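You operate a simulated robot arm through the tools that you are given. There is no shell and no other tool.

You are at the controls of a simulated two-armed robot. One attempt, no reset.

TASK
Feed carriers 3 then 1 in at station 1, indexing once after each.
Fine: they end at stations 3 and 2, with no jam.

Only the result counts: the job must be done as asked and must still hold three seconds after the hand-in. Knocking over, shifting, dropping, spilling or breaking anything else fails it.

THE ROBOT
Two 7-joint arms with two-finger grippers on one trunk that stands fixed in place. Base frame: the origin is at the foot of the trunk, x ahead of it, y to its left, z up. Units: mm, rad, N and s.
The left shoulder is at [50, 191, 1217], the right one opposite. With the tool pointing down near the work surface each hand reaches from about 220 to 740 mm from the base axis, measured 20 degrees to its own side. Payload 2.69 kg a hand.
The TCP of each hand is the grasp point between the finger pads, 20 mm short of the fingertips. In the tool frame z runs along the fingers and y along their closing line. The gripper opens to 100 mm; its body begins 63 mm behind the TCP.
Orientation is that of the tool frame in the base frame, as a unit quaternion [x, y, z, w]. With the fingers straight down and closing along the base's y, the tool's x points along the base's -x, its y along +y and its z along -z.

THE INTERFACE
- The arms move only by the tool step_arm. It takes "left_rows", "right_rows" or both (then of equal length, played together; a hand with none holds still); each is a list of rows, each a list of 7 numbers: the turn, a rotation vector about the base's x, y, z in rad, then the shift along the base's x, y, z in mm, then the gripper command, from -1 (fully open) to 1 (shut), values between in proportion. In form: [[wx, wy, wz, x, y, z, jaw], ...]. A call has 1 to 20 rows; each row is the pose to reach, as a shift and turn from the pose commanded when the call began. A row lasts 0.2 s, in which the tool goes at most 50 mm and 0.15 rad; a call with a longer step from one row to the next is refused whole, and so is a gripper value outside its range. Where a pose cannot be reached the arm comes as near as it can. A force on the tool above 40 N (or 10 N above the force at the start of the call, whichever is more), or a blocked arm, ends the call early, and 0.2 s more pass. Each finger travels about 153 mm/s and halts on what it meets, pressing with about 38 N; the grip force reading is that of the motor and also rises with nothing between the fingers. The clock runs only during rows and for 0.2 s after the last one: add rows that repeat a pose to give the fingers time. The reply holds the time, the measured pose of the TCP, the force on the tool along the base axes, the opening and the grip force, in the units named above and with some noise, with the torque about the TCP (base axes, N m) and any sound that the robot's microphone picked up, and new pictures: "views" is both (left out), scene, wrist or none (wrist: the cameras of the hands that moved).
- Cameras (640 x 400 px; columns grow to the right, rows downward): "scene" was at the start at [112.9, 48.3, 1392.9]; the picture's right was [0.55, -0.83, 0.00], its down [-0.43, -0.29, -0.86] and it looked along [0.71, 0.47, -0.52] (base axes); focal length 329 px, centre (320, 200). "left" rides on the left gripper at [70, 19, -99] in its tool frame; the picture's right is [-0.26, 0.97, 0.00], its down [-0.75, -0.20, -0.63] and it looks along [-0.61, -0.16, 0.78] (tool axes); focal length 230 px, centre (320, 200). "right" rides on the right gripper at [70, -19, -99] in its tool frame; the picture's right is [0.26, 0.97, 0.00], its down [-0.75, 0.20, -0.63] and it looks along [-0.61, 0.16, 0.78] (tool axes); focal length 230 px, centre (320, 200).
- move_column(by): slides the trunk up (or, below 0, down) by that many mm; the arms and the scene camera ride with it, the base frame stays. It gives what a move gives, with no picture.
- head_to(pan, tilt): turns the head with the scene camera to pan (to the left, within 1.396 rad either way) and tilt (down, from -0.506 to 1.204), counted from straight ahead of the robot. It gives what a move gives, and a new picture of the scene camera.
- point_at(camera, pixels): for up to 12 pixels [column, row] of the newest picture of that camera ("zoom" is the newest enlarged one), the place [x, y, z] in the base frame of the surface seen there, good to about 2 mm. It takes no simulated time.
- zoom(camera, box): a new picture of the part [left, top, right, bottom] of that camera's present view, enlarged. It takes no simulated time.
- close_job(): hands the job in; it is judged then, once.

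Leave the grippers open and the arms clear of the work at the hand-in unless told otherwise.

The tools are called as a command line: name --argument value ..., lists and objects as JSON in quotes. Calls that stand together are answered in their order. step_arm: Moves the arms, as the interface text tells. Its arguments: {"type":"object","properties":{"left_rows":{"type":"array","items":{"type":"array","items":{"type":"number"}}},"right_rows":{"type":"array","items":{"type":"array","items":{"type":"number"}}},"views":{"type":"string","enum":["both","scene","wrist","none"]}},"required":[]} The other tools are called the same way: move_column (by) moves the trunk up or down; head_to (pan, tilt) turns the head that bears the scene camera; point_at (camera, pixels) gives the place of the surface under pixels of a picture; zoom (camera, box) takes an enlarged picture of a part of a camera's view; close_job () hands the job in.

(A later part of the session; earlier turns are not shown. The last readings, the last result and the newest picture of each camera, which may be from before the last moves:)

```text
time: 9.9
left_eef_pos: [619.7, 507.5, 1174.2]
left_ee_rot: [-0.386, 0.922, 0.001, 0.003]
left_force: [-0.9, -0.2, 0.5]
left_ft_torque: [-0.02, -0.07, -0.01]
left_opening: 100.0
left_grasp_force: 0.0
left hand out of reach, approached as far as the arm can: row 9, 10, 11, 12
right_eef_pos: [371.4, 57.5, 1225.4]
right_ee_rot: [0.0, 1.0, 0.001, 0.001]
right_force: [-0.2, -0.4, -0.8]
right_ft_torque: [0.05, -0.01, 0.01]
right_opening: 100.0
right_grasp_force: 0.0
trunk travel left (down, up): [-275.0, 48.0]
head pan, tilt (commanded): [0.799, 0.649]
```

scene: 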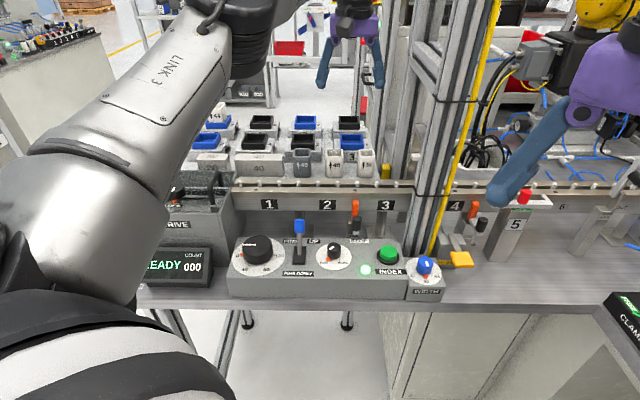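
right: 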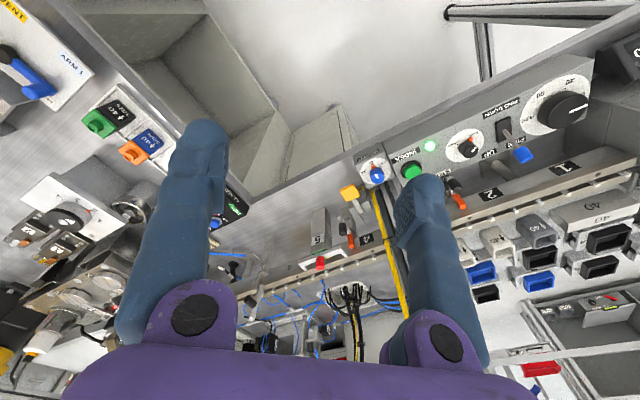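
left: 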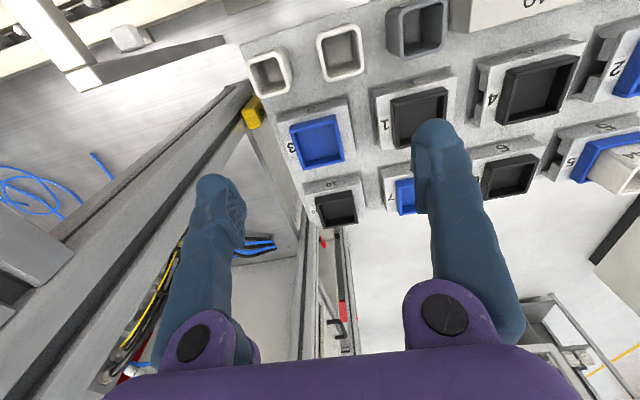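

The straight-down tool is about 50 mm short of carrier 3, so I'll need to tilt the tool outward (about the track axis) by roughly 15–18°. First I'll use this top view to measure carriers 1 and 3 accurately.

zoom --camera "left" --box '[240, 20, 480, 220]'

```text
2.00 times, centred on (360, 120) of left
```

zoom: 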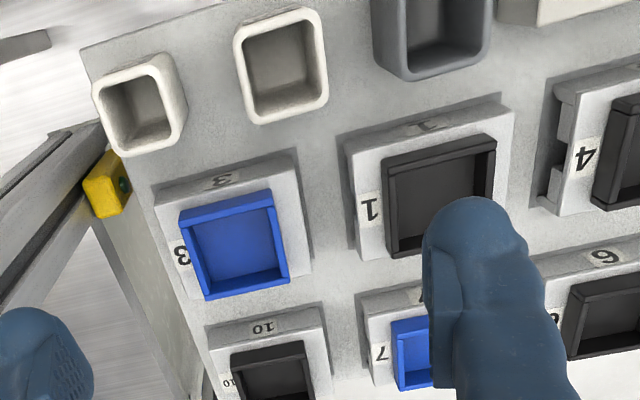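

zoom --camera "left" --box '[275, 80, 405, 180]'

point_at --camera "zoom" --pixels '[[95, 142], [235, 112], [265, 245], [130, 278], [70, 150], [258, 90], [300, 240], [80, 255], [180, 200], [60, 105], [255, 65], [140, 100]]'

```text
4.00 times, centred on (340, 130) of left
```

zoom: 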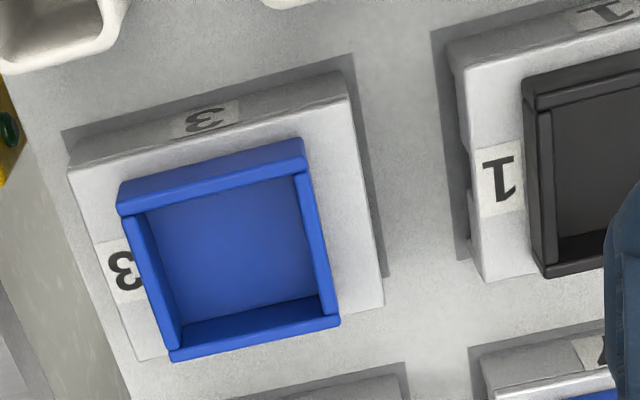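

```text
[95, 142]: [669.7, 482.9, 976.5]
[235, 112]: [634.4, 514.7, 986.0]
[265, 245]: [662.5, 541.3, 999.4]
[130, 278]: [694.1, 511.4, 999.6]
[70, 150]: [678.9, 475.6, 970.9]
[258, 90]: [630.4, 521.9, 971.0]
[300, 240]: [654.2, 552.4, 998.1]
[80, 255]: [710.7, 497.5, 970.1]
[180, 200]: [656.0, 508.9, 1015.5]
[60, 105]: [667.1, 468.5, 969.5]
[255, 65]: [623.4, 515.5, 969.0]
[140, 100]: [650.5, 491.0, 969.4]
```

point_at --camera "zoom" --pixels '[[126, 212], [302, 172], [336, 318], [174, 355], [75, 178], [344, 104], [378, 302], [144, 356], [130, 300], [160, 330], [310, 200], [350, 200]]'

point_at --camera "zoom" --pixels '[[122, 186], [300, 142], [75, 165], [340, 78], [528, 105], [548, 275], [540, 275], [465, 60], [480, 278], [540, 265], [535, 180], [525, 82]]'

```text
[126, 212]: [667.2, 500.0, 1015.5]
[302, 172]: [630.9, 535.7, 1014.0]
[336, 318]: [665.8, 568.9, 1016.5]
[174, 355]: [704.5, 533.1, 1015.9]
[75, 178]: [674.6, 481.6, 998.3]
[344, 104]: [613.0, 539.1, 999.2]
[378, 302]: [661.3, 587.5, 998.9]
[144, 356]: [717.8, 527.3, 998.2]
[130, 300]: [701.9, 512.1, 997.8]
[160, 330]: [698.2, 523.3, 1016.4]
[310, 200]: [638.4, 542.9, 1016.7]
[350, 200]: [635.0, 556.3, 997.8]
```

```text
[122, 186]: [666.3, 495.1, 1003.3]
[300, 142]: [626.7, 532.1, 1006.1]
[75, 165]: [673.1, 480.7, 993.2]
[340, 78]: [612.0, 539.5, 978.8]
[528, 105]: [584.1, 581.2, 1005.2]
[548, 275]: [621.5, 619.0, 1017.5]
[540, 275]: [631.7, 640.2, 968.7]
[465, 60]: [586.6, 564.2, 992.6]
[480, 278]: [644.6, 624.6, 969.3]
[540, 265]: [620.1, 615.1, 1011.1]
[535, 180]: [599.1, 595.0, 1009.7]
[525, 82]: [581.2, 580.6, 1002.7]
```

Carrier 3's centre is at u≈94, v≈849 (tray 55×51 mm, centred on the plate), and carrier 1's is at u≈-26. Next I'll locate station centres accurately from the labels and pins.

zoom --camera "scene" --box '[235, 170, 335, 220]'

point_at --camera "zoom" --pixels '[[165, 195], [265, 195], [165, 250], [265, 250], [540, 195], [640, 195], [120, 85], [25, 85], [220, 85], [318, 85], [415, 85], [512, 85]]'

```text
6.40 times, centred on (285, 195) of scene
```

zoom: 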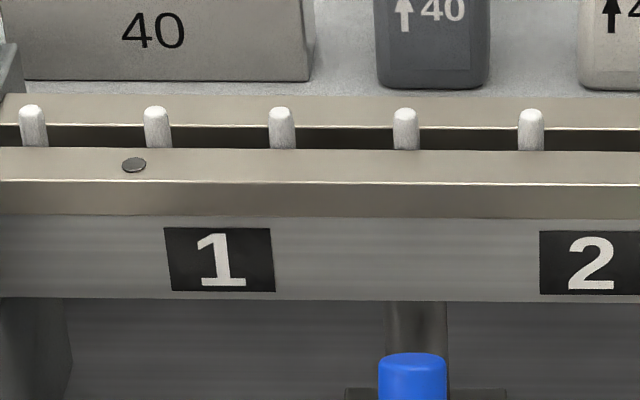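

```text
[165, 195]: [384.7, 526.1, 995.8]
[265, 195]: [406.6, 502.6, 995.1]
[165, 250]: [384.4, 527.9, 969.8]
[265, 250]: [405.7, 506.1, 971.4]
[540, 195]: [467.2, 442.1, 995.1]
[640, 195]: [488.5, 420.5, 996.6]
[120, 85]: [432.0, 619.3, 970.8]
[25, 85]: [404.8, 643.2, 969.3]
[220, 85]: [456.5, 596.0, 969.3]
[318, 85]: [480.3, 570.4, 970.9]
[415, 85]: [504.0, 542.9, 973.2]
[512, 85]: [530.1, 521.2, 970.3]
```

point_at --camera "zoom" --pixels '[[168, 262], [272, 262], [541, 262], [32, 125], [157, 125], [281, 125], [405, 125], [530, 125], [281, 109], [157, 109], [405, 111], [530, 111]]'

zoom --camera "scene" --box '[310, 170, 410, 220]'

point_at --camera "zoom" --pixels '[[61, 262], [155, 262], [441, 262], [526, 262], [50, 127], [176, 127], [300, 127], [425, 127]]'

```text
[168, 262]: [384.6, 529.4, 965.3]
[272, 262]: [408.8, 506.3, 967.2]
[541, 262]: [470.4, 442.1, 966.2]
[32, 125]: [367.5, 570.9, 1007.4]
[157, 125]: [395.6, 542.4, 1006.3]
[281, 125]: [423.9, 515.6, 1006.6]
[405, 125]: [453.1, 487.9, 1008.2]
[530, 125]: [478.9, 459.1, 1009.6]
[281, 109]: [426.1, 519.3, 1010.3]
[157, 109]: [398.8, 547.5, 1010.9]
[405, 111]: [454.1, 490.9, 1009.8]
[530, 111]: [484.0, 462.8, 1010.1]
```

```text
6.40 times, centred on (360, 195) of scene
```

zoom: 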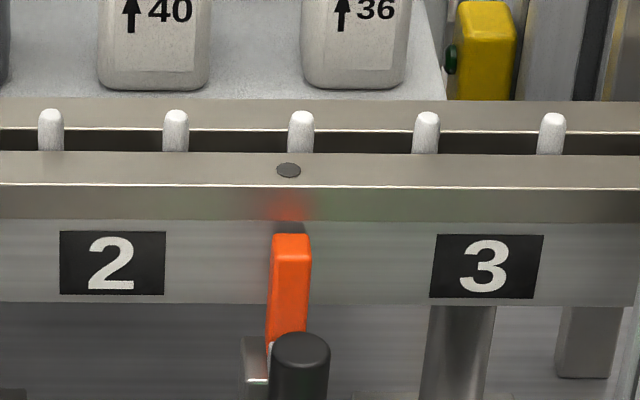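

```text
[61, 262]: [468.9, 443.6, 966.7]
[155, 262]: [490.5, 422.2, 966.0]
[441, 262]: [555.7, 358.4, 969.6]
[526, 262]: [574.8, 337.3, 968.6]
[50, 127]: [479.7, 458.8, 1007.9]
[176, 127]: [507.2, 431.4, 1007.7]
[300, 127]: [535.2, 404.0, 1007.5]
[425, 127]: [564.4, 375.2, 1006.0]
```

Station centres are u≈−85, 35, 155 with pins at ±20 mm from each. Next I'll test the tilted reach: tilt the tool 0.30 rad about the track axis so fingers lean outward, narrow the opening to 75 mm, and come down to z≈1100, still well above the trays (1016) and cups (≈1030).

step_arm --left_rows '[[0.07, -0.07, 0, 0, 0, -20, -0.5], [0.14, -0.14, 0, 0, 0, -45, -0.5], [0.212, -0.212, 0, 0, 0, -70, -0.5], [0.212, -0.212, 0, 2, 3, -86, -0.5], [0.212, -0.212, 0, 2, 3, -86, -0.5]]' --views "both"

```text
time: 11.1
left_eef_pos: [623.8, 512.4, 1085.7]
left_ee_rot: [-0.381, 0.912, 0.057, 0.14]
left_force: [0.0, -0.1, 0.5]
left_ft_torque: [-0.01, -0.01, -0.01]
left_opening: 75.2
left_grasp_force: 0.0
right_eef_pos: [372.4, 58.9, 1225.1]
right_ee_rot: [-0.001, 1.0, 0.0, 0.0]
right_force: [0.2, -0.2, -0.3]
right_ft_torque: [-0.04, -0.02, 0.01]
right_opening: 100.1
right_grasp_force: 0.1
trunk travel left (down, up): [-275.0, 48.0]
head pan, tilt (commanded): [0.799, 0.649]
```

scene: 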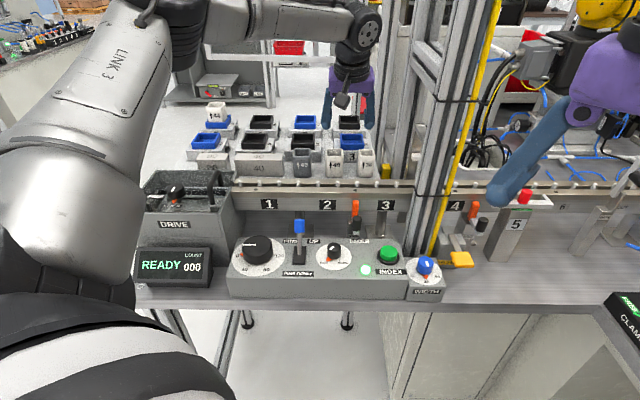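
left: 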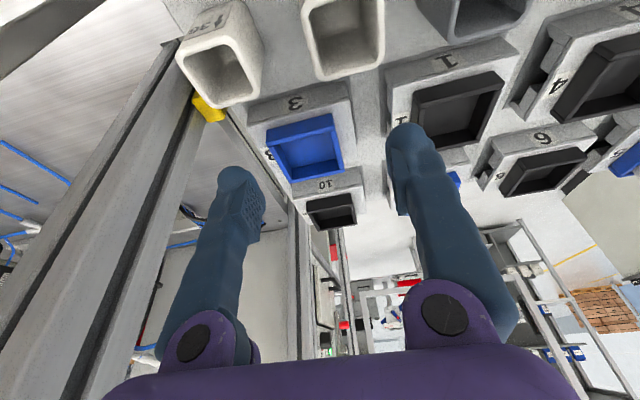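

The commanded pose resets to what was reached. I'm at u≈79, v≈803. I'll shift to u≈94, v≈845 (dx +40, dy +19) at this height and check that it reaches, then lower to z≈1050.

step_arm --left_rows '[[0, 0, 0, 20, 10, 0, -0.5], [0, 0, 0, 40, 19, 0, -0.5], [0, 0, 0, 40, 19, -18, -0.5], [0, 0, 0, 40, 19, -36, -0.5], [0, 0, 0, 40, 19, -36, -0.5]]' --views "both"

zoom --camera "left" --box '[180, 60, 460, 260]'

zoom --camera "scene" --box '[300, 80, 420, 180]'

```text
time: 12.3
left_eef_pos: [664.1, 532.1, 1048.8]
left_ee_rot: [-0.382, 0.912, 0.057, 0.139]
left_force: [-0.1, -0.1, 1.0]
left_ft_torque: [0.02, -0.01, 0.0]
left_opening: 74.8
left_grasp_force: 0.2
right_eef_pos: [372.5, 58.2, 1226.2]
right_ee_rot: [0.0, 1.0, 0.0, 0.0]
right_force: [-0.5, 0.1, 0.3]
right_ft_torque: [-0.02, 0.02, -0.02]
right_opening: 99.7
right_grasp_force: 0.0
trunk travel left (down, up): [-275.0, 48.0]
head pan, tilt (commanded): [0.799, 0.649]
```

scene: 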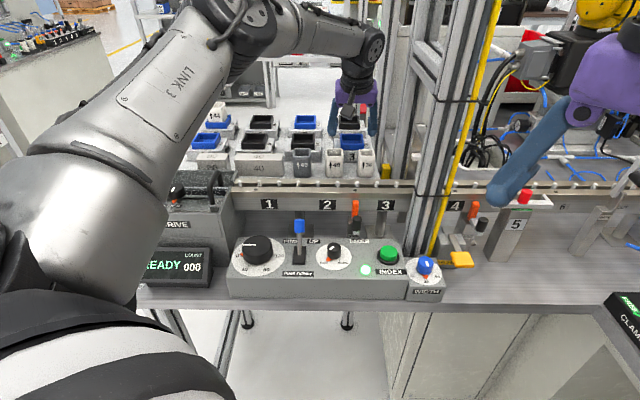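
left: 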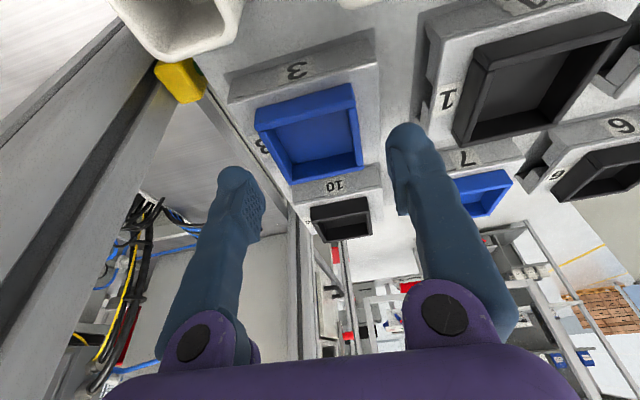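

```text
2.00 times, centred on (320, 160) of left
```

zoom: 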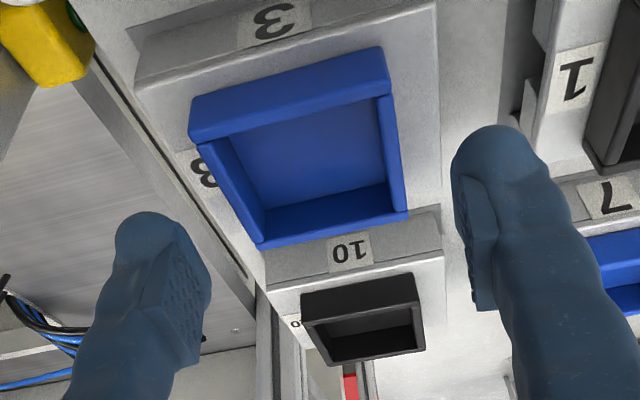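

```text
4.00 times, centred on (360, 130) of scene
```

zoom: 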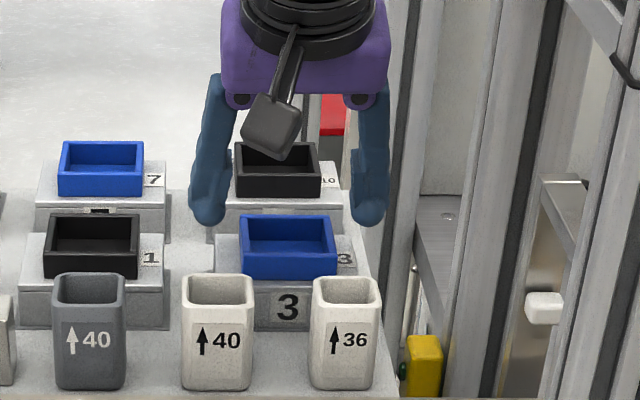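

The hand reached u≈93, v≈846, straddling the blue tray. I'll lower 24 mm so the fingertips sit just above the plate (z≈1001) beside the tray.

step_arm --left_rows '[[0, 0, 0, 0.4, 0, -12, -0.5], [0, 0, 0, 0.4, 0, -24, -0.5], [0, 0, 0, 0.4, 0, -24, -0.5]]' --views "both"

zoom --camera "scene" --box '[300, 90, 400, 180]'

zoom --camera "left" --box '[180, 60, 460, 260]'

```text
time: 13.1
left_eef_pos: [659.1, 529.6, 1025.2]
left_ee_rot: [-0.382, 0.912, 0.057, 0.139]
left_force: [1.2, 0.8, 0.2]
left_ft_torque: [0.0, 0.02, -0.03]
left_opening: 74.9
left_grasp_force: 0.0
left hand out of reach, approached as far as the arm can: row 2, 3
right_eef_pos: [371.8, 57.9, 1225.4]
right_ee_rot: [0.0, 1.0, 0.0, 0.0]
right_force: [0.6, -0.4, -0.5]
right_ft_torque: [-0.05, 0.0, 0.03]
right_opening: 99.8
right_grasp_force: 0.1
trunk travel left (down, up): [-275.0, 48.0]
head pan, tilt (commanded): [0.799, 0.649]
```

scene: 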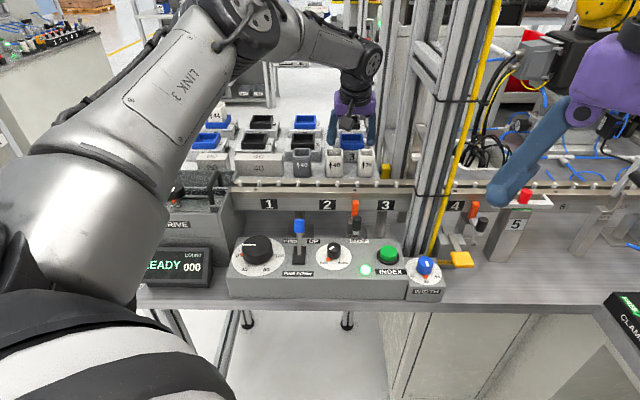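
left: 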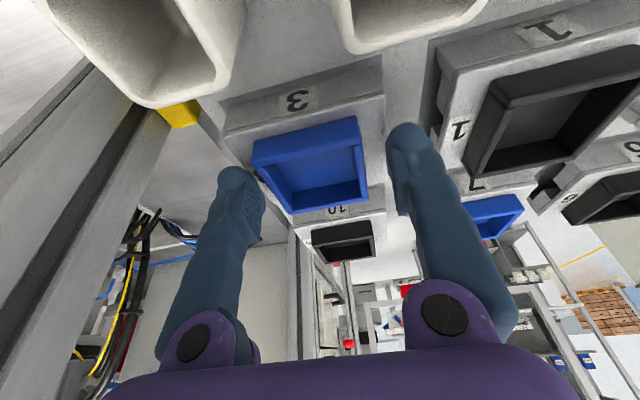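

```text
4.44 times, centred on (350, 135) of scene
```

zoom: 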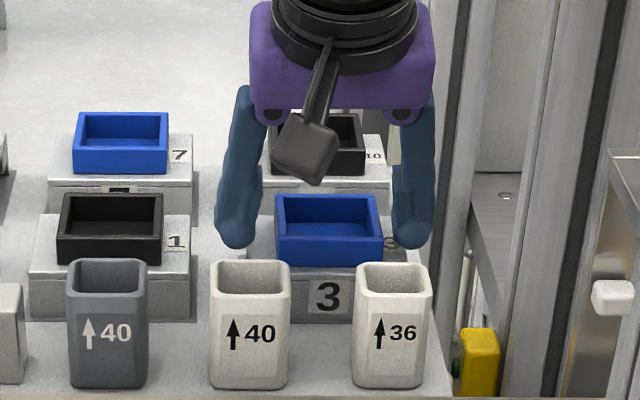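

```text
2.00 times, centred on (320, 160) of left
```

zoom: 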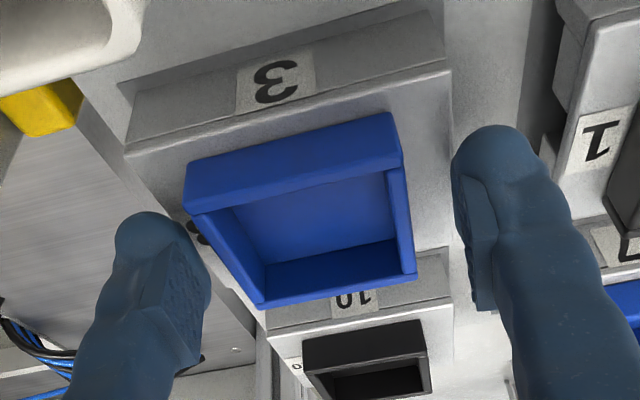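

I'm at u≈91.6, v≈840.5, z≈1025. The arm is at full stretch, but the pads overlap the tray walls well (tray v 824–875). I'll nudge u by about +2.4 mm to centre, then close on the tray.

step_arm --left_rows '[[0, 0, 0, 1.0, -2.4, 0, -0.5], [0, 0, 0, 1.0, -2.4, 0, -0.3], [0, 0, 0, 1.0, -2.4, 0, -0.1], [0, 0, 0, 1.0, -2.4, 0, 0.3], [0, 0, 0, 1.0, -2.4, 0, 1], [0, 0, 0, 1.0, -2.4, 0, 1]]' --views "both"

zoom --camera "scene" --box '[300, 90, 400, 180]'

```text
time: 14.5
left_eef_pos: [659.4, 528.0, 1025.7]
left_ee_rot: [-0.381, 0.912, 0.057, 0.139]
left_force: [0.7, -0.8, 0.2]
left_ft_torque: [0.04, 0.04, -0.04]
left_opening: 56.2
left_grasp_force: 38.0
right_eef_pos: [371.7, 58.0, 1226.3]
right_ee_rot: [-0.001, 1.0, 0.001, 0.0]
right_force: [0.5, 0.2, -0.2]
right_ft_torque: [-0.03, 0.02, 0.02]
right_opening: 100.0
right_grasp_force: 0.0
trunk travel left (down, up): [-275.0, 48.0]
head pan, tilt (commanded): [0.799, 0.649]
```

scene: 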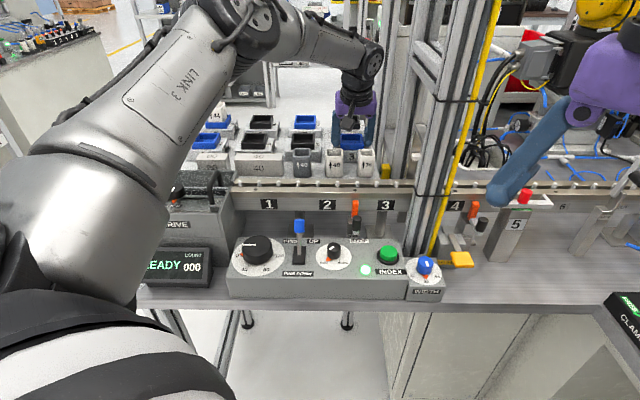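
left: 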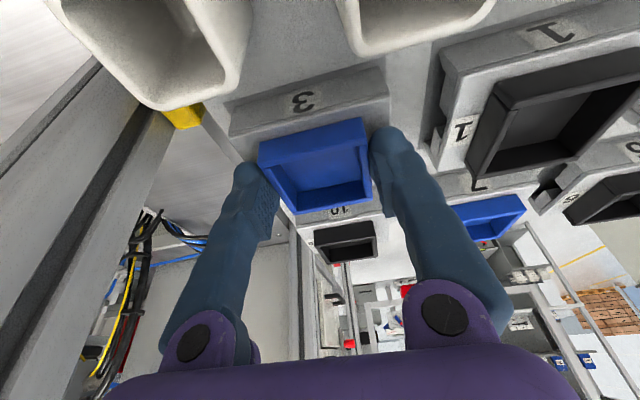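

```text
4.44 times, centred on (350, 135) of scene
```

zoom: 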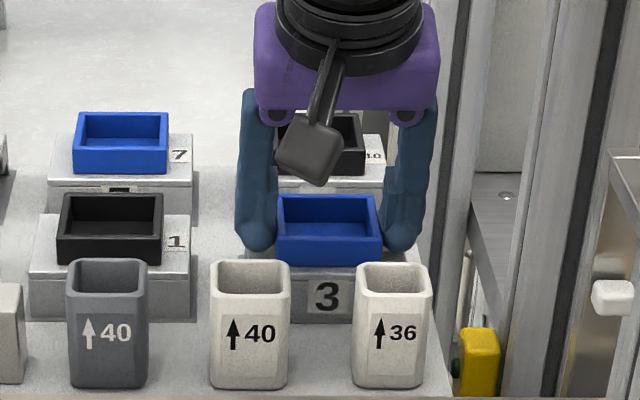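

The grip is at 56.2 mm opening and 38 N. I'll lift 15 mm and check that the whole carrier (not only the tray) comes up.

step_arm --left_rows '[[0, 0, 0, 0, 0, 8, 1], [0, 0, 0, 0, 0, 15, 1], [0, 0, 0, 0, 0, 15, 1]]' --views "both"

zoom --camera "scene" --box '[300, 90, 400, 180]'

```text
time: 15.3
left_eef_pos: [661.0, 527.4, 1038.5]
left_ee_rot: [-0.381, 0.912, 0.057, 0.138]
left_force: [-0.5, 0.7, -2.8]
left_ft_torque: [0.0, 0.0, 0.01]
left_opening: 56.0
left_grasp_force: 37.6
right_eef_pos: [371.7, 58.5, 1224.7]
right_ee_rot: [0.0, 1.0, 0.0, 0.0]
right_force: [0.1, 0.7, 0.6]
right_ft_torque: [0.0, 0.01, -0.04]
right_opening: 99.9
right_grasp_force: 0.0
trunk travel left (down, up): [-275.0, 48.0]
head pan, tilt (commanded): [0.799, 0.649]
```

scene: 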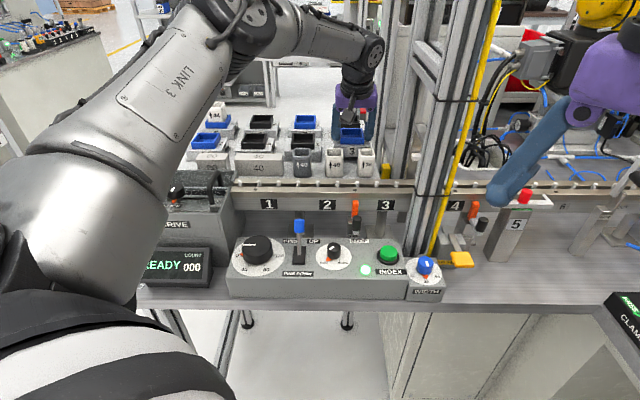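
left: 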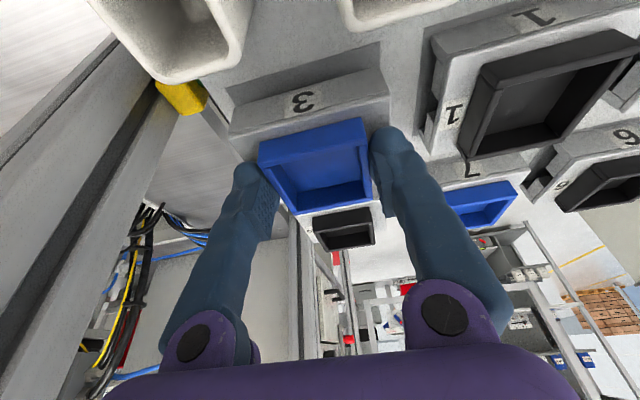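

```text
4.44 times, centred on (350, 135) of scene
```

zoom: 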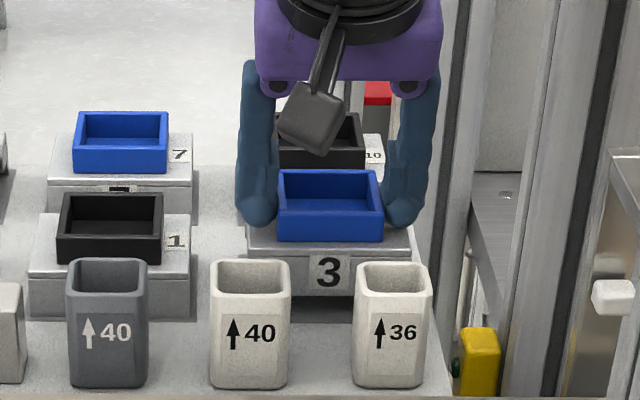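

The entire carrier 3 comes up (about 2.8 N). I'll lift to z≈1110 (skirt bottom above the cup tops), then bring it back in −x to above station 1 at a safe height.

step_arm --left_rows '[[0, 0, 0, 0, 0, 30, 1], [0, 0, 0, 0, 0, 60, 1], [0, 0, 0, -20, 0, 90, 1], [0, 0, 0, -60, 0, 100, 1], [0, 0, 0, -105, 0, 110, 1], [0, 0, 0, -150, 1, 120, 1], [0, 0, 0, -195, 2, 120, 1], [0, 0, 0, -235, 3, 120, 1], [0, 0, 0, -250, 3, 120, 1]]' --views "both"

```text
time: 17.3
left_eef_pos: [410.8, 530.1, 1160.9]
left_ee_rot: [-0.381, 0.913, 0.058, 0.137]
left_force: [1.1, 0.5, -2.5]
left_ft_torque: [-0.03, 0.03, -0.03]
left_opening: 56.1
left_grasp_force: 38.0
right_eef_pos: [371.7, 57.8, 1225.7]
right_ee_rot: [0.001, 1.0, 0.0, 0.001]
right_force: [-0.5, 0.8, -0.9]
right_ft_torque: [0.0, -0.01, 0.0]
right_opening: 99.9
right_grasp_force: 0.0
trunk travel left (down, up): [-275.0, 48.0]
head pan, tilt (commanded): [0.799, 0.649]
```

scene: 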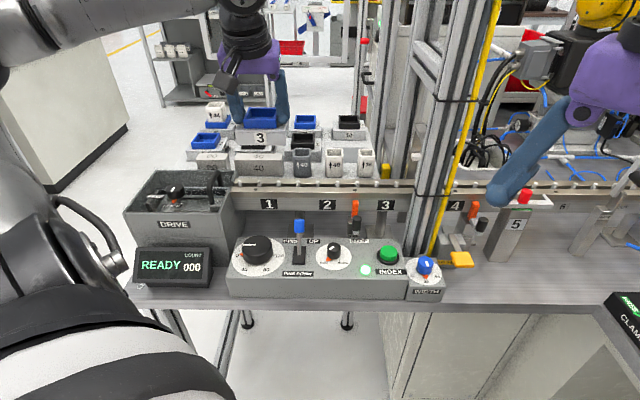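
left: 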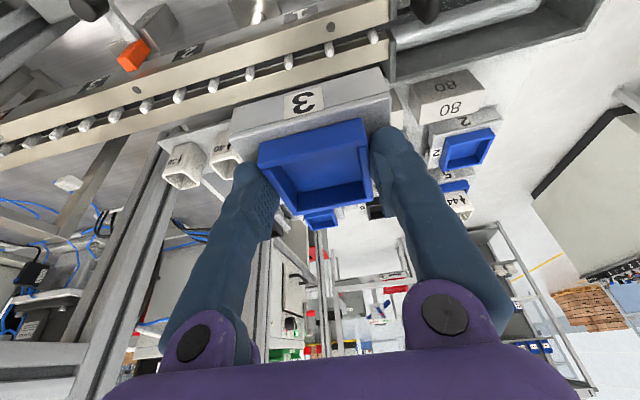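

Carrier 3 is held level above station 1. Before placing I want to see its underside, so I'll raise it a bit, shift toward the robot in free air, and tip it about 60° so the bottom faces the scene camera.

step_arm --left_rows '[[0, 0, 0, -10, -15, 30, 1], [-0.117, 0.077, 0, -20, -30, 50, 1], [-0.233, 0.155, 0, -30, -50, 70, 1], [-0.35, 0.232, 0, -30, -50, 80, 1], [-0.466, 0.31, 0, -30, -50, 80, 1], [-0.583, 0.387, 0, -30, -50, 80, 1]]' --views "both"

zoom --camera "scene" --box '[160, 0, 400, 150]'

```text
time: 18.7
left_eef_pos: [382.1, 480.4, 1241.2]
left_ee_rot: [-0.386, 0.899, -0.136, -0.153]
left_force: [0.0, 0.3, -2.4]
left_ft_torque: [0.02, 0.0, -0.05]
left_opening: 55.7
left_grasp_force: 37.8
right_eef_pos: [371.1, 57.7, 1224.9]
right_ee_rot: [0.0, 1.0, 0.0, 0.0]
right_force: [0.4, -0.9, 0.5]
right_ft_torque: [0.0, 0.01, 0.0]
right_opening: 100.0
right_grasp_force: 0.0
trunk travel left (down, up): [-275.0, 48.0]
head pan, tilt (commanded): [0.799, 0.649]
```

scene: 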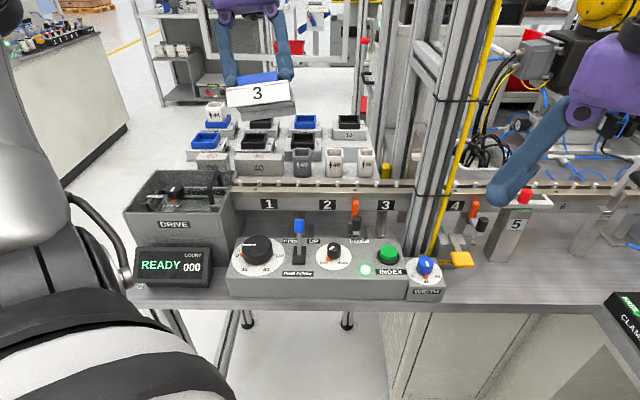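
left: 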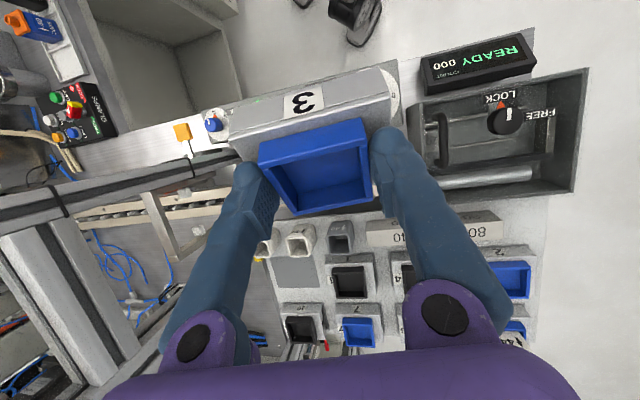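

```text
2.67 times, centred on (280, 75) of scene
```

zoom: 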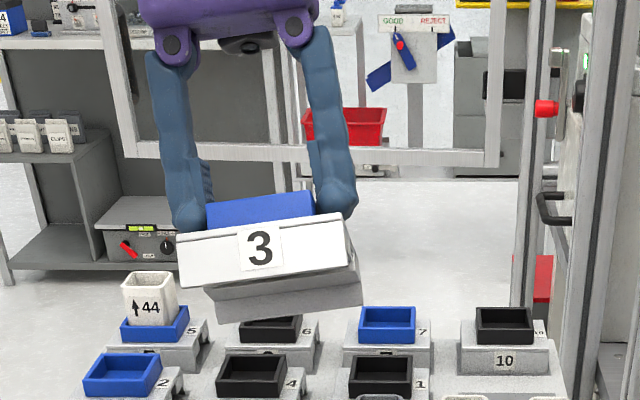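

The grip holds. The underside is starting to show below the "3" face. I'll tip another 0.7 rad and turn the head up a little to keep it in view.

step_arm --left_rows '[[-0.117, 0.077, 0, 0, 0, 10, 1], [-0.233, 0.155, 0, 0, 0, 20, 1], [-0.35, 0.232, 0, 0, 0, 30, 1], [-0.466, 0.31, 0, 0, 0, 30, 1], [-0.583, 0.387, 0, 0, 0, 30, 1]]' --views "wrist"

head_to --pan 0.95 --tilt 0.35

zoom --camera "scene" --box '[200, 60, 440, 260]'

```text
time: 19.9
left_eef_pos: [367.1, 412.5, 1225.3]
left_ee_rot: [-0.35, 0.776, -0.312, -0.421]
left_force: [-0.1, 0.3, -2.3]
left_ft_torque: [0.1, -0.04, 0.01]
left_opening: 55.8
left_grasp_force: 38.5
left hand out of reach, approached as far as the arm can: row 3, 4, 5
right_eef_pos: [372.5, 58.8, 1225.5]
right_ee_rot: [0.0, 1.0, 0.0, 0.0]
right_force: [0.4, 0.9, 0.4]
right_ft_torque: [0.04, 0.01, -0.02]
right_opening: 100.2
right_grasp_force: 0.0
trunk travel left (down, up): [-275.0, 48.0]
head pan, tilt (commanded): [0.799, 0.649]
```

left: 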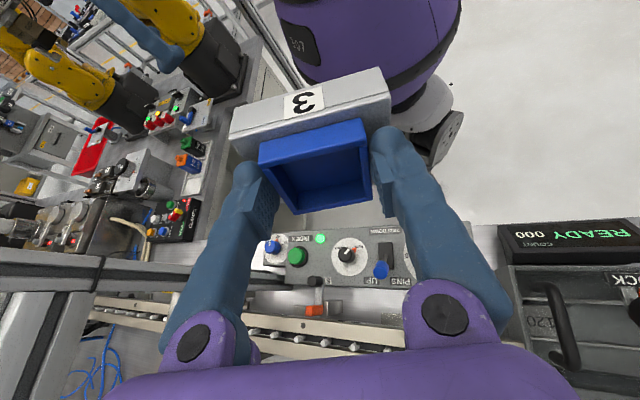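

```text
time: 20.7
left_eef_pos: [366.6, 410.3, 1225.6]
left_ee_rot: [-0.348, 0.778, -0.312, -0.42]
left_force: [-0.2, 0.3, -3.8]
left_ft_torque: [0.1, -0.05, -0.04]
left_opening: 55.9
left_grasp_force: 37.7
right_eef_pos: [372.7, 56.9, 1226.2]
right_ee_rot: [0.0, 1.0, -0.001, 0.001]
right_force: [-0.3, 0.5, -1.0]
right_ft_torque: [0.0, -0.01, 0.01]
right_opening: 100.0
right_grasp_force: 0.0
trunk travel left (down, up): [-275.0, 48.0]
head pan, tilt (commanded): [0.949, 0.351]
```

scene: 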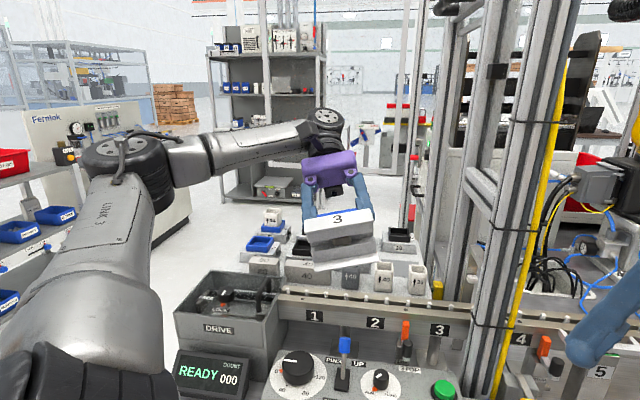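

```text
2.00 times, centred on (320, 160) of scene
```

zoom: 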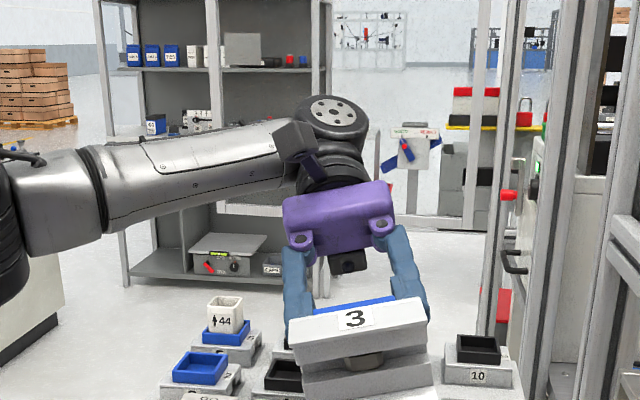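

Now the underside is partly visible. I'll zoom in on it.

zoom --camera "scene" --box '[295, 200, 385, 275]'

```text
5.33 times, centred on (340, 238) of scene
```

zoom: 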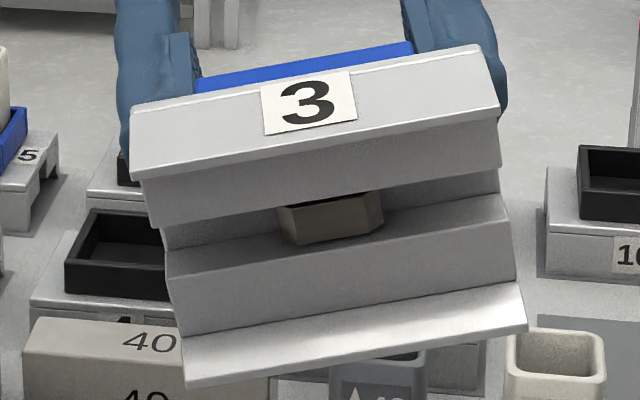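

The underside has a central block of about 26 mm in the pin channel at mid-length. With pins at ±20 mm around each station centre, the block drops between two raised pins, so the carrier must be placed centred on station 1. The PINS UP state and 120 stroke are consistent with that. I'll return to the level orientation (turn +1.166, −0.764, 0) and go back above station 1.

step_arm --left_rows '[[0.117, -0.076, 0, 4, 12, 0, 1], [0.233, -0.153, 0, 8, 24, 5, 1], [0.35, -0.229, -0.001, 12, 36, 5, 1], [0.466, -0.306, -0.002, 16, 48, 5, 1], [0.583, -0.382, -0.002, 20, 60, 0, 1], [0.7, -0.458, -0.002, 24, 72, -10, 1], [0.816, -0.535, -0.003, 28, 84, -25, 1], [0.933, -0.611, -0.003, 32, 96, -40, 1], [1.05, -0.688, -0.004, 36, 107, -55, 1], [1.166, -0.764, -0.004, 39, 115, -65, 1], [1.166, -0.764, -0.004, 39, 115, -85, 1]]' --views "wrist"

head_to --pan 0.9 --tilt 0.6

```text
time: 23.1
left_eef_pos: [403.6, 527.6, 1138.0]
left_ee_rot: [-0.381, 0.913, 0.058, 0.135]
left_force: [0.2, 0.4, -3.3]
left_ft_torque: [-0.04, 0.07, 0.0]
left_opening: 55.9
left_grasp_force: 38.1
right_eef_pos: [372.5, 59.1, 1224.2]
right_ee_rot: [0.0, 1.0, 0.0, 0.001]
right_force: [1.1, 0.6, 0.4]
right_ft_torque: [-0.01, 0.0, -0.06]
right_opening: 100.1
right_grasp_force: 0.0
trunk travel left (down, up): [-275.0, 48.0]
head pan, tilt (commanded): [0.949, 0.351]
```

left: 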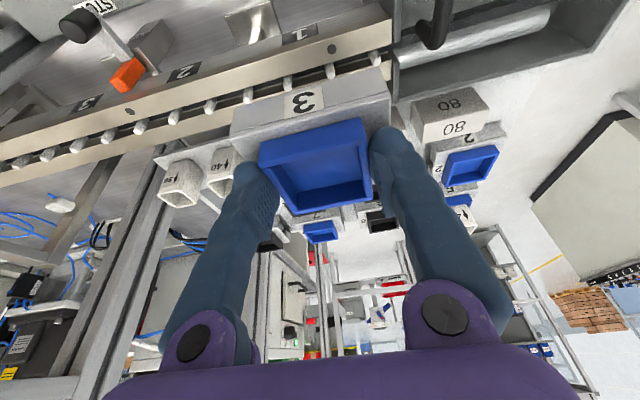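

```text
time: 23.9
left_eef_pos: [403.7, 526.7, 1138.0]
left_ee_rot: [-0.382, 0.913, 0.058, 0.134]
left_force: [0.0, -0.9, -2.4]
left_ft_torque: [-0.03, -0.02, 0.04]
left_opening: 55.9
left_grasp_force: 37.9
right_eef_pos: [372.0, 57.3, 1225.2]
right_ee_rot: [0.0, 1.0, 0.0, 0.0]
right_force: [0.9, 0.3, 0.8]
right_ft_torque: [0.02, -0.03, 0.0]
right_opening: 100.1
right_grasp_force: 0.1
trunk travel left (down, up): [-275.0, 48.0]
head pan, tilt (commanded): [0.901, 0.6]
```

scene: 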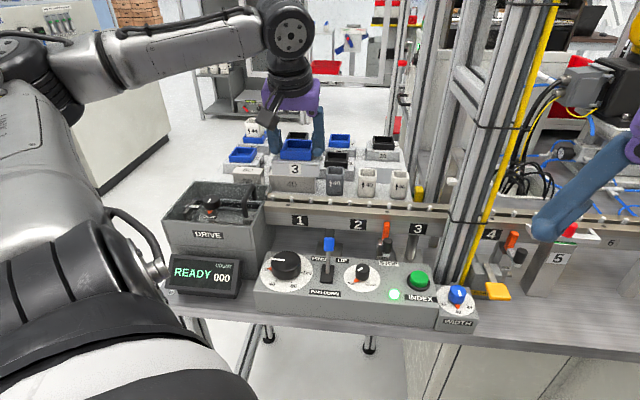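

I'm at u≈−87, v≈658 with the carrier level. I'll apply the small corrections (0.008 rad tilt, +1.8, −1.0) and descend to a hover with the skirts about 10 mm above the pin tops (TCP z≈1075) to check alignment.

step_arm --left_rows '[[0.006, -0.006, 0, 1.8, -1.0, -20, 1], [0.006, -0.006, 0, 1.8, -1.0, -42, 1], [0.006, -0.006, 0, 1.8, -1.0, -63, 1], [0.006, -0.006, 0, 1.8, -1.0, -63, 1], [0.006, -0.006, 0, 1.8, -1.0, -63, 1]]' --views "both"

zoom --camera "scene" --box '[230, 120, 370, 240]'

zoom --camera "left" --box '[180, 0, 440, 220]'

```text
time: 25.1
left_eef_pos: [404.4, 528.3, 1077.2]
left_ee_rot: [-0.383, 0.911, 0.062, 0.137]
left_force: [-0.4, 1.3, -3.4]
left_ft_torque: [-0.02, 0.02, -0.02]
left_opening: 56.0
left_grasp_force: 37.6
right_eef_pos: [372.4, 58.4, 1226.0]
right_ee_rot: [0.0, 1.0, 0.0, 0.0]
right_force: [1.0, -0.5, 0.3]
right_ft_torque: [0.01, 0.01, 0.04]
right_opening: 99.9
right_grasp_force: 0.0
trunk travel left (down, up): [-275.0, 48.0]
head pan, tilt (commanded): [0.901, 0.6]
```

scene: 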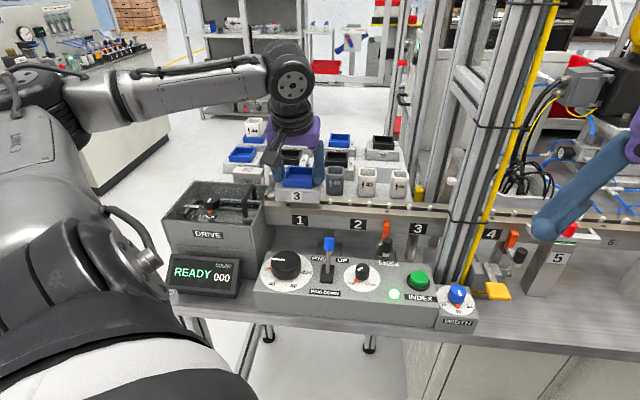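
left: 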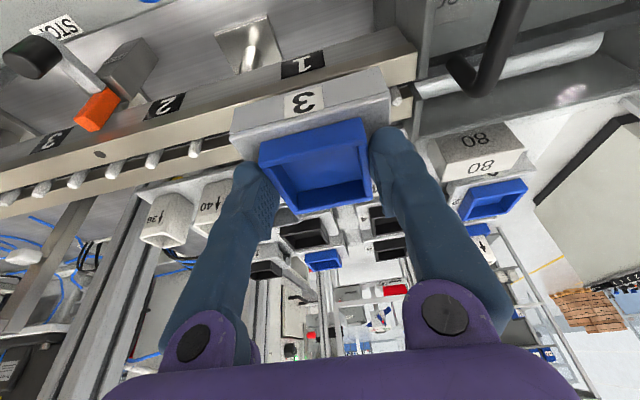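

```text
3.33 times, centred on (300, 180) of scene
```

zoom: 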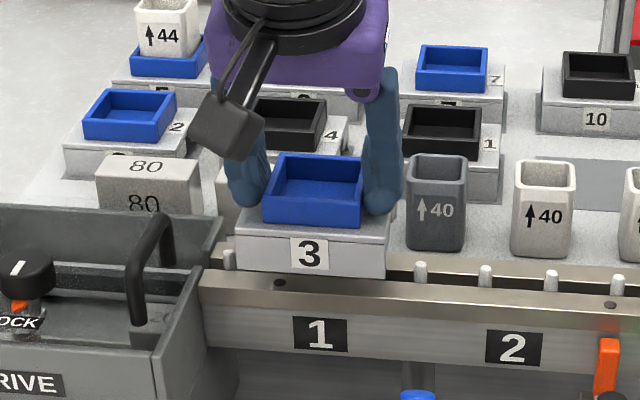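

```text
1.82 times, centred on (310, 110) of left
```

zoom: 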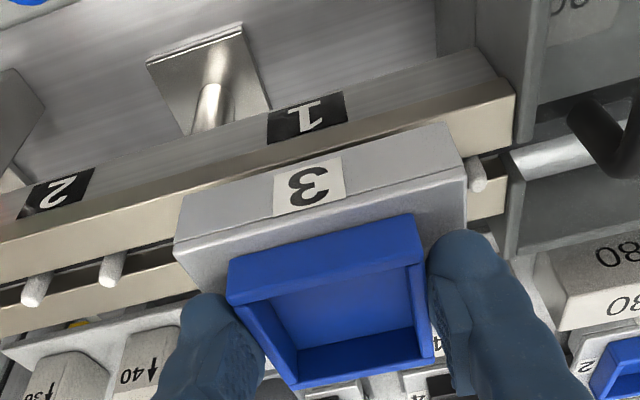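

I'll measure the held carrier's edges relative to the pins with point_at on a fresh scene zoom.

zoom --camera "scene" --box '[270, 160, 340, 215]'

```text
7.27 times, centred on (305, 188) of scene
```

zoom: 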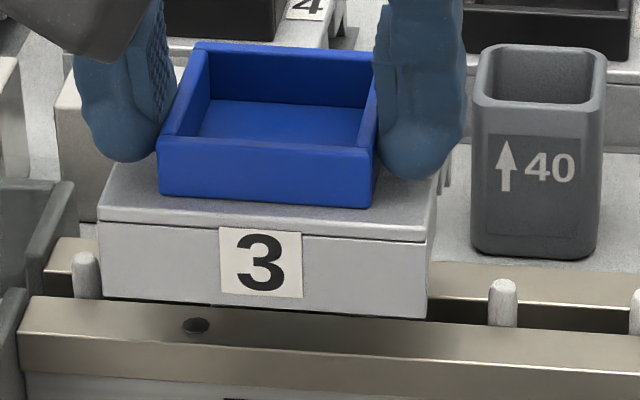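

point_at --camera "zoom" --pixels '[[103, 260], [428, 270], [107, 290], [424, 305], [103, 213], [428, 232], [162, 145], [370, 155], [205, 48], [262, 262], [86, 265], [502, 290]]'

point_at --camera "zoom" --pixels '[[262, 300], [300, 308], [150, 293], [400, 312], [165, 195], [365, 202], [110, 222], [420, 238], [190, 325], [30, 300], [600, 345], [600, 300]]'

```text
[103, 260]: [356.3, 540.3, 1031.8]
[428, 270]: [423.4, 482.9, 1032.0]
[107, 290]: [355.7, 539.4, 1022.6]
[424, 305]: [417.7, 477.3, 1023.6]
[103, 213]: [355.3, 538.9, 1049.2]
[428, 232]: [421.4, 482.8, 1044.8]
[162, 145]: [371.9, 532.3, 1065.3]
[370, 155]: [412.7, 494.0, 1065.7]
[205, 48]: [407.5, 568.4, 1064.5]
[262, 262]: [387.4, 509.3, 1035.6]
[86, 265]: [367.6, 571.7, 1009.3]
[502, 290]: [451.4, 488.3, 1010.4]
```

```text
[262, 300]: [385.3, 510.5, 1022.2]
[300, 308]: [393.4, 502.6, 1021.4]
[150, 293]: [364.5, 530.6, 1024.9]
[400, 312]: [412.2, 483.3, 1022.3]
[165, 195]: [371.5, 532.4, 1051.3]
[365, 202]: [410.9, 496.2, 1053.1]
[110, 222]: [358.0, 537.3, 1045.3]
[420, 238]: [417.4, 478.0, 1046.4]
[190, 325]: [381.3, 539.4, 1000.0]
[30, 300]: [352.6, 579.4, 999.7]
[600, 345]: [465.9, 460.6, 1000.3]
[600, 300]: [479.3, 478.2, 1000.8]
```

The held carrier is centred at u≈−86.0 and v≈668.2, against pins centred at u≈−85.1 and v≈668.3. I'll shift +0.9 mm along the track and lower 22 mm, so the block is about to enter between the pins, then check forces.

step_arm --left_rows '[[0, 0, 0, 0.6, -0.6, 0, 1], [0, 0, 0, 0.6, -0.6, -8, 1], [0, 0, 0, 0.6, -0.6, -16, 1], [0, 0, 0, 0.6, -0.6, -22, 1], [0, 0, 0, 0.6, -0.6, -22, 1]]' --views "both"

zoom --camera "scene" --box '[270, 160, 340, 215]'

```text
time: 26.2
left_eef_pos: [407.2, 526.1, 1053.4]
left_ee_rot: [-0.382, 0.912, 0.06, 0.138]
left_force: [0.0, -0.4, -2.7]
left_ft_torque: [0.01, 0.05, -0.01]
left_opening: 55.9
left_grasp_force: 38.2
right_eef_pos: [372.6, 56.9, 1225.4]
right_ee_rot: [0.0, 1.0, -0.001, 0.0]
right_force: [0.1, -0.1, 0.3]
right_ft_torque: [-0.01, -0.01, -0.04]
right_opening: 99.9
right_grasp_force: 0.0
trunk travel left (down, up): [-275.0, 48.0]
head pan, tilt (commanded): [0.901, 0.6]
```

scene: 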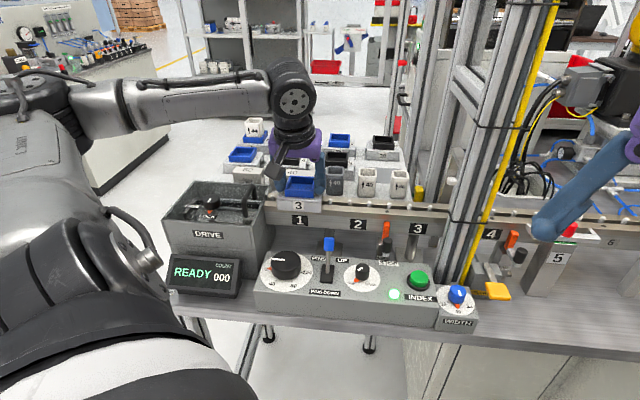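
left: 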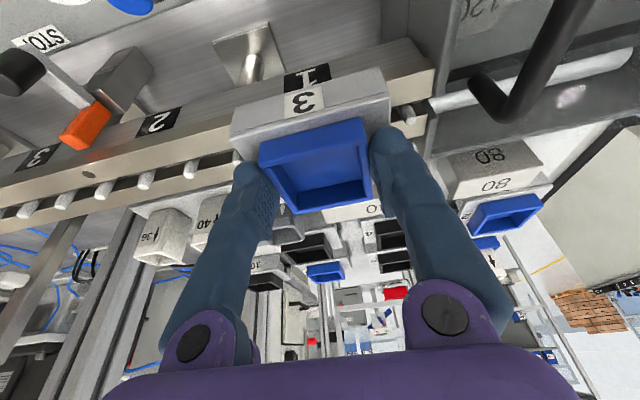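

```text
7.27 times, centred on (305, 188) of scene
```

zoom: 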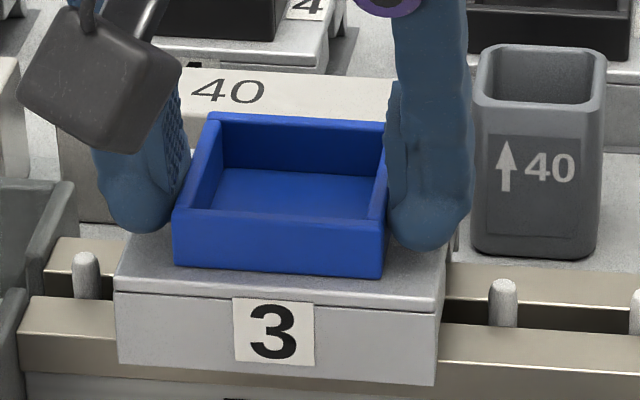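

point_at --camera "zoom" --pixels '[[121, 340], [434, 350], [121, 355], [434, 370], [180, 345], [270, 360], [350, 368], [176, 250], [380, 262], [86, 265], [502, 290], [502, 312]]'

```text
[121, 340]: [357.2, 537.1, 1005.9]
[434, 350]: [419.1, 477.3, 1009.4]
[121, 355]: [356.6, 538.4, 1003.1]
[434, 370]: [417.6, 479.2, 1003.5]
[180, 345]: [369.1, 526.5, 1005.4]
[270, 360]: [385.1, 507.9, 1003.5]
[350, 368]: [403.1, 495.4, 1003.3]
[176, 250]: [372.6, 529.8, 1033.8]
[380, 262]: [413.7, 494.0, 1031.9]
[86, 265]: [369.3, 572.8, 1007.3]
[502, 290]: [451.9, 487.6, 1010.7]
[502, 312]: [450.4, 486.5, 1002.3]
```

Aligned within about 1 mm: carrier centre u≈−85.2, pin midpoint ≈−84.8. I'll continue down in small steps and watch the force.

step_arm --left_rows '[[0, 0, 0, 0, 0, -2, 1], [0, 0, 0, 0, 0, -4, 1], [0, 0, 0, 0, 0, -6, 1], [0, 0, 0, 0, 0, -6, 1]]' --views "none"

```text
time: 27.2
left_eef_pos: [407.7, 525.8, 1047.3]
left_ee_rot: [-0.382, 0.912, 0.062, 0.137]
left_force: [0.0, -0.4, -2.3]
left_ft_torque: [-0.03, -0.01, 0.01]
left_opening: 56.0
left_grasp_force: 38.1
right_eef_pos: [372.8, 58.1, 1226.1]
right_ee_rot: [0.0, 1.0, 0.0, -0.001]
right_force: [0.0, -0.2, 0.1]
right_ft_torque: [-0.01, 0.02, -0.04]
right_opening: 100.2
right_grasp_force: 0.0
trunk travel left (down, up): [-275.0, 48.0]
head pan, tilt (commanded): [0.901, 0.6]
```

There is no contact yet at z≈1047.3 (force is only the weight, −2.3 N), so the block has entered between the pins. I'll continue 2 mm at a time.

step_arm --left_rows '[[0, 0, 0, 0, 0, -1, 1], [0, 0, 0, 0, 0, -2, 1], [0, 0, 0, 0, 0, -2, 1]]' --views "none"

step_arm --left_rows '[[0, 0, 0, 0, 0, -1, 1], [0, 0, 0, 0, 0, -1.5, 1], [0, 0, 0, 0, 0, -1.5, 1]]' --views "none"

```text
time: 28.1
left_eef_pos: [408.3, 527.3, 1043.8]
left_ee_rot: [-0.381, 0.912, 0.061, 0.138]
left_force: [-0.2, 0.6, -3.3]
left_ft_torque: [0.0, 0.01, 0.04]
left_opening: 55.7
left_grasp_force: 38.1
right_eef_pos: [372.6, 58.5, 1225.3]
right_ee_rot: [0.0, 1.0, 0.001, 0.001]
right_force: [-0.6, 0.5, -0.5]
right_ft_torque: [0.02, -0.01, 0.01]
right_opening: 99.9
right_grasp_force: 0.1
trunk travel left (down, up): [-275.0, 48.0]
head pan, tilt (commanded): [0.901, 0.6]
```

```text
time: 28.9
left_eef_pos: [407.6, 526.0, 1043.7]
left_ee_rot: [-0.381, 0.912, 0.06, 0.139]
left_force: [-0.4, 0.7, 1.5]
left_ft_torque: [-0.01, -0.21, 0.01]
left_opening: 56.1
left_grasp_force: 38.2
right_eef_pos: [371.9, 57.3, 1225.3]
right_ee_rot: [0.0, 1.0, 0.0, -0.001]
right_force: [0.1, -1.1, -0.5]
right_ft_torque: [0.01, 0.0, -0.03]
right_opening: 99.8
right_grasp_force: 0.1
trunk travel left (down, up): [-275.0, 48.0]
head pan, tilt (commanded): [0.901, 0.6]
```

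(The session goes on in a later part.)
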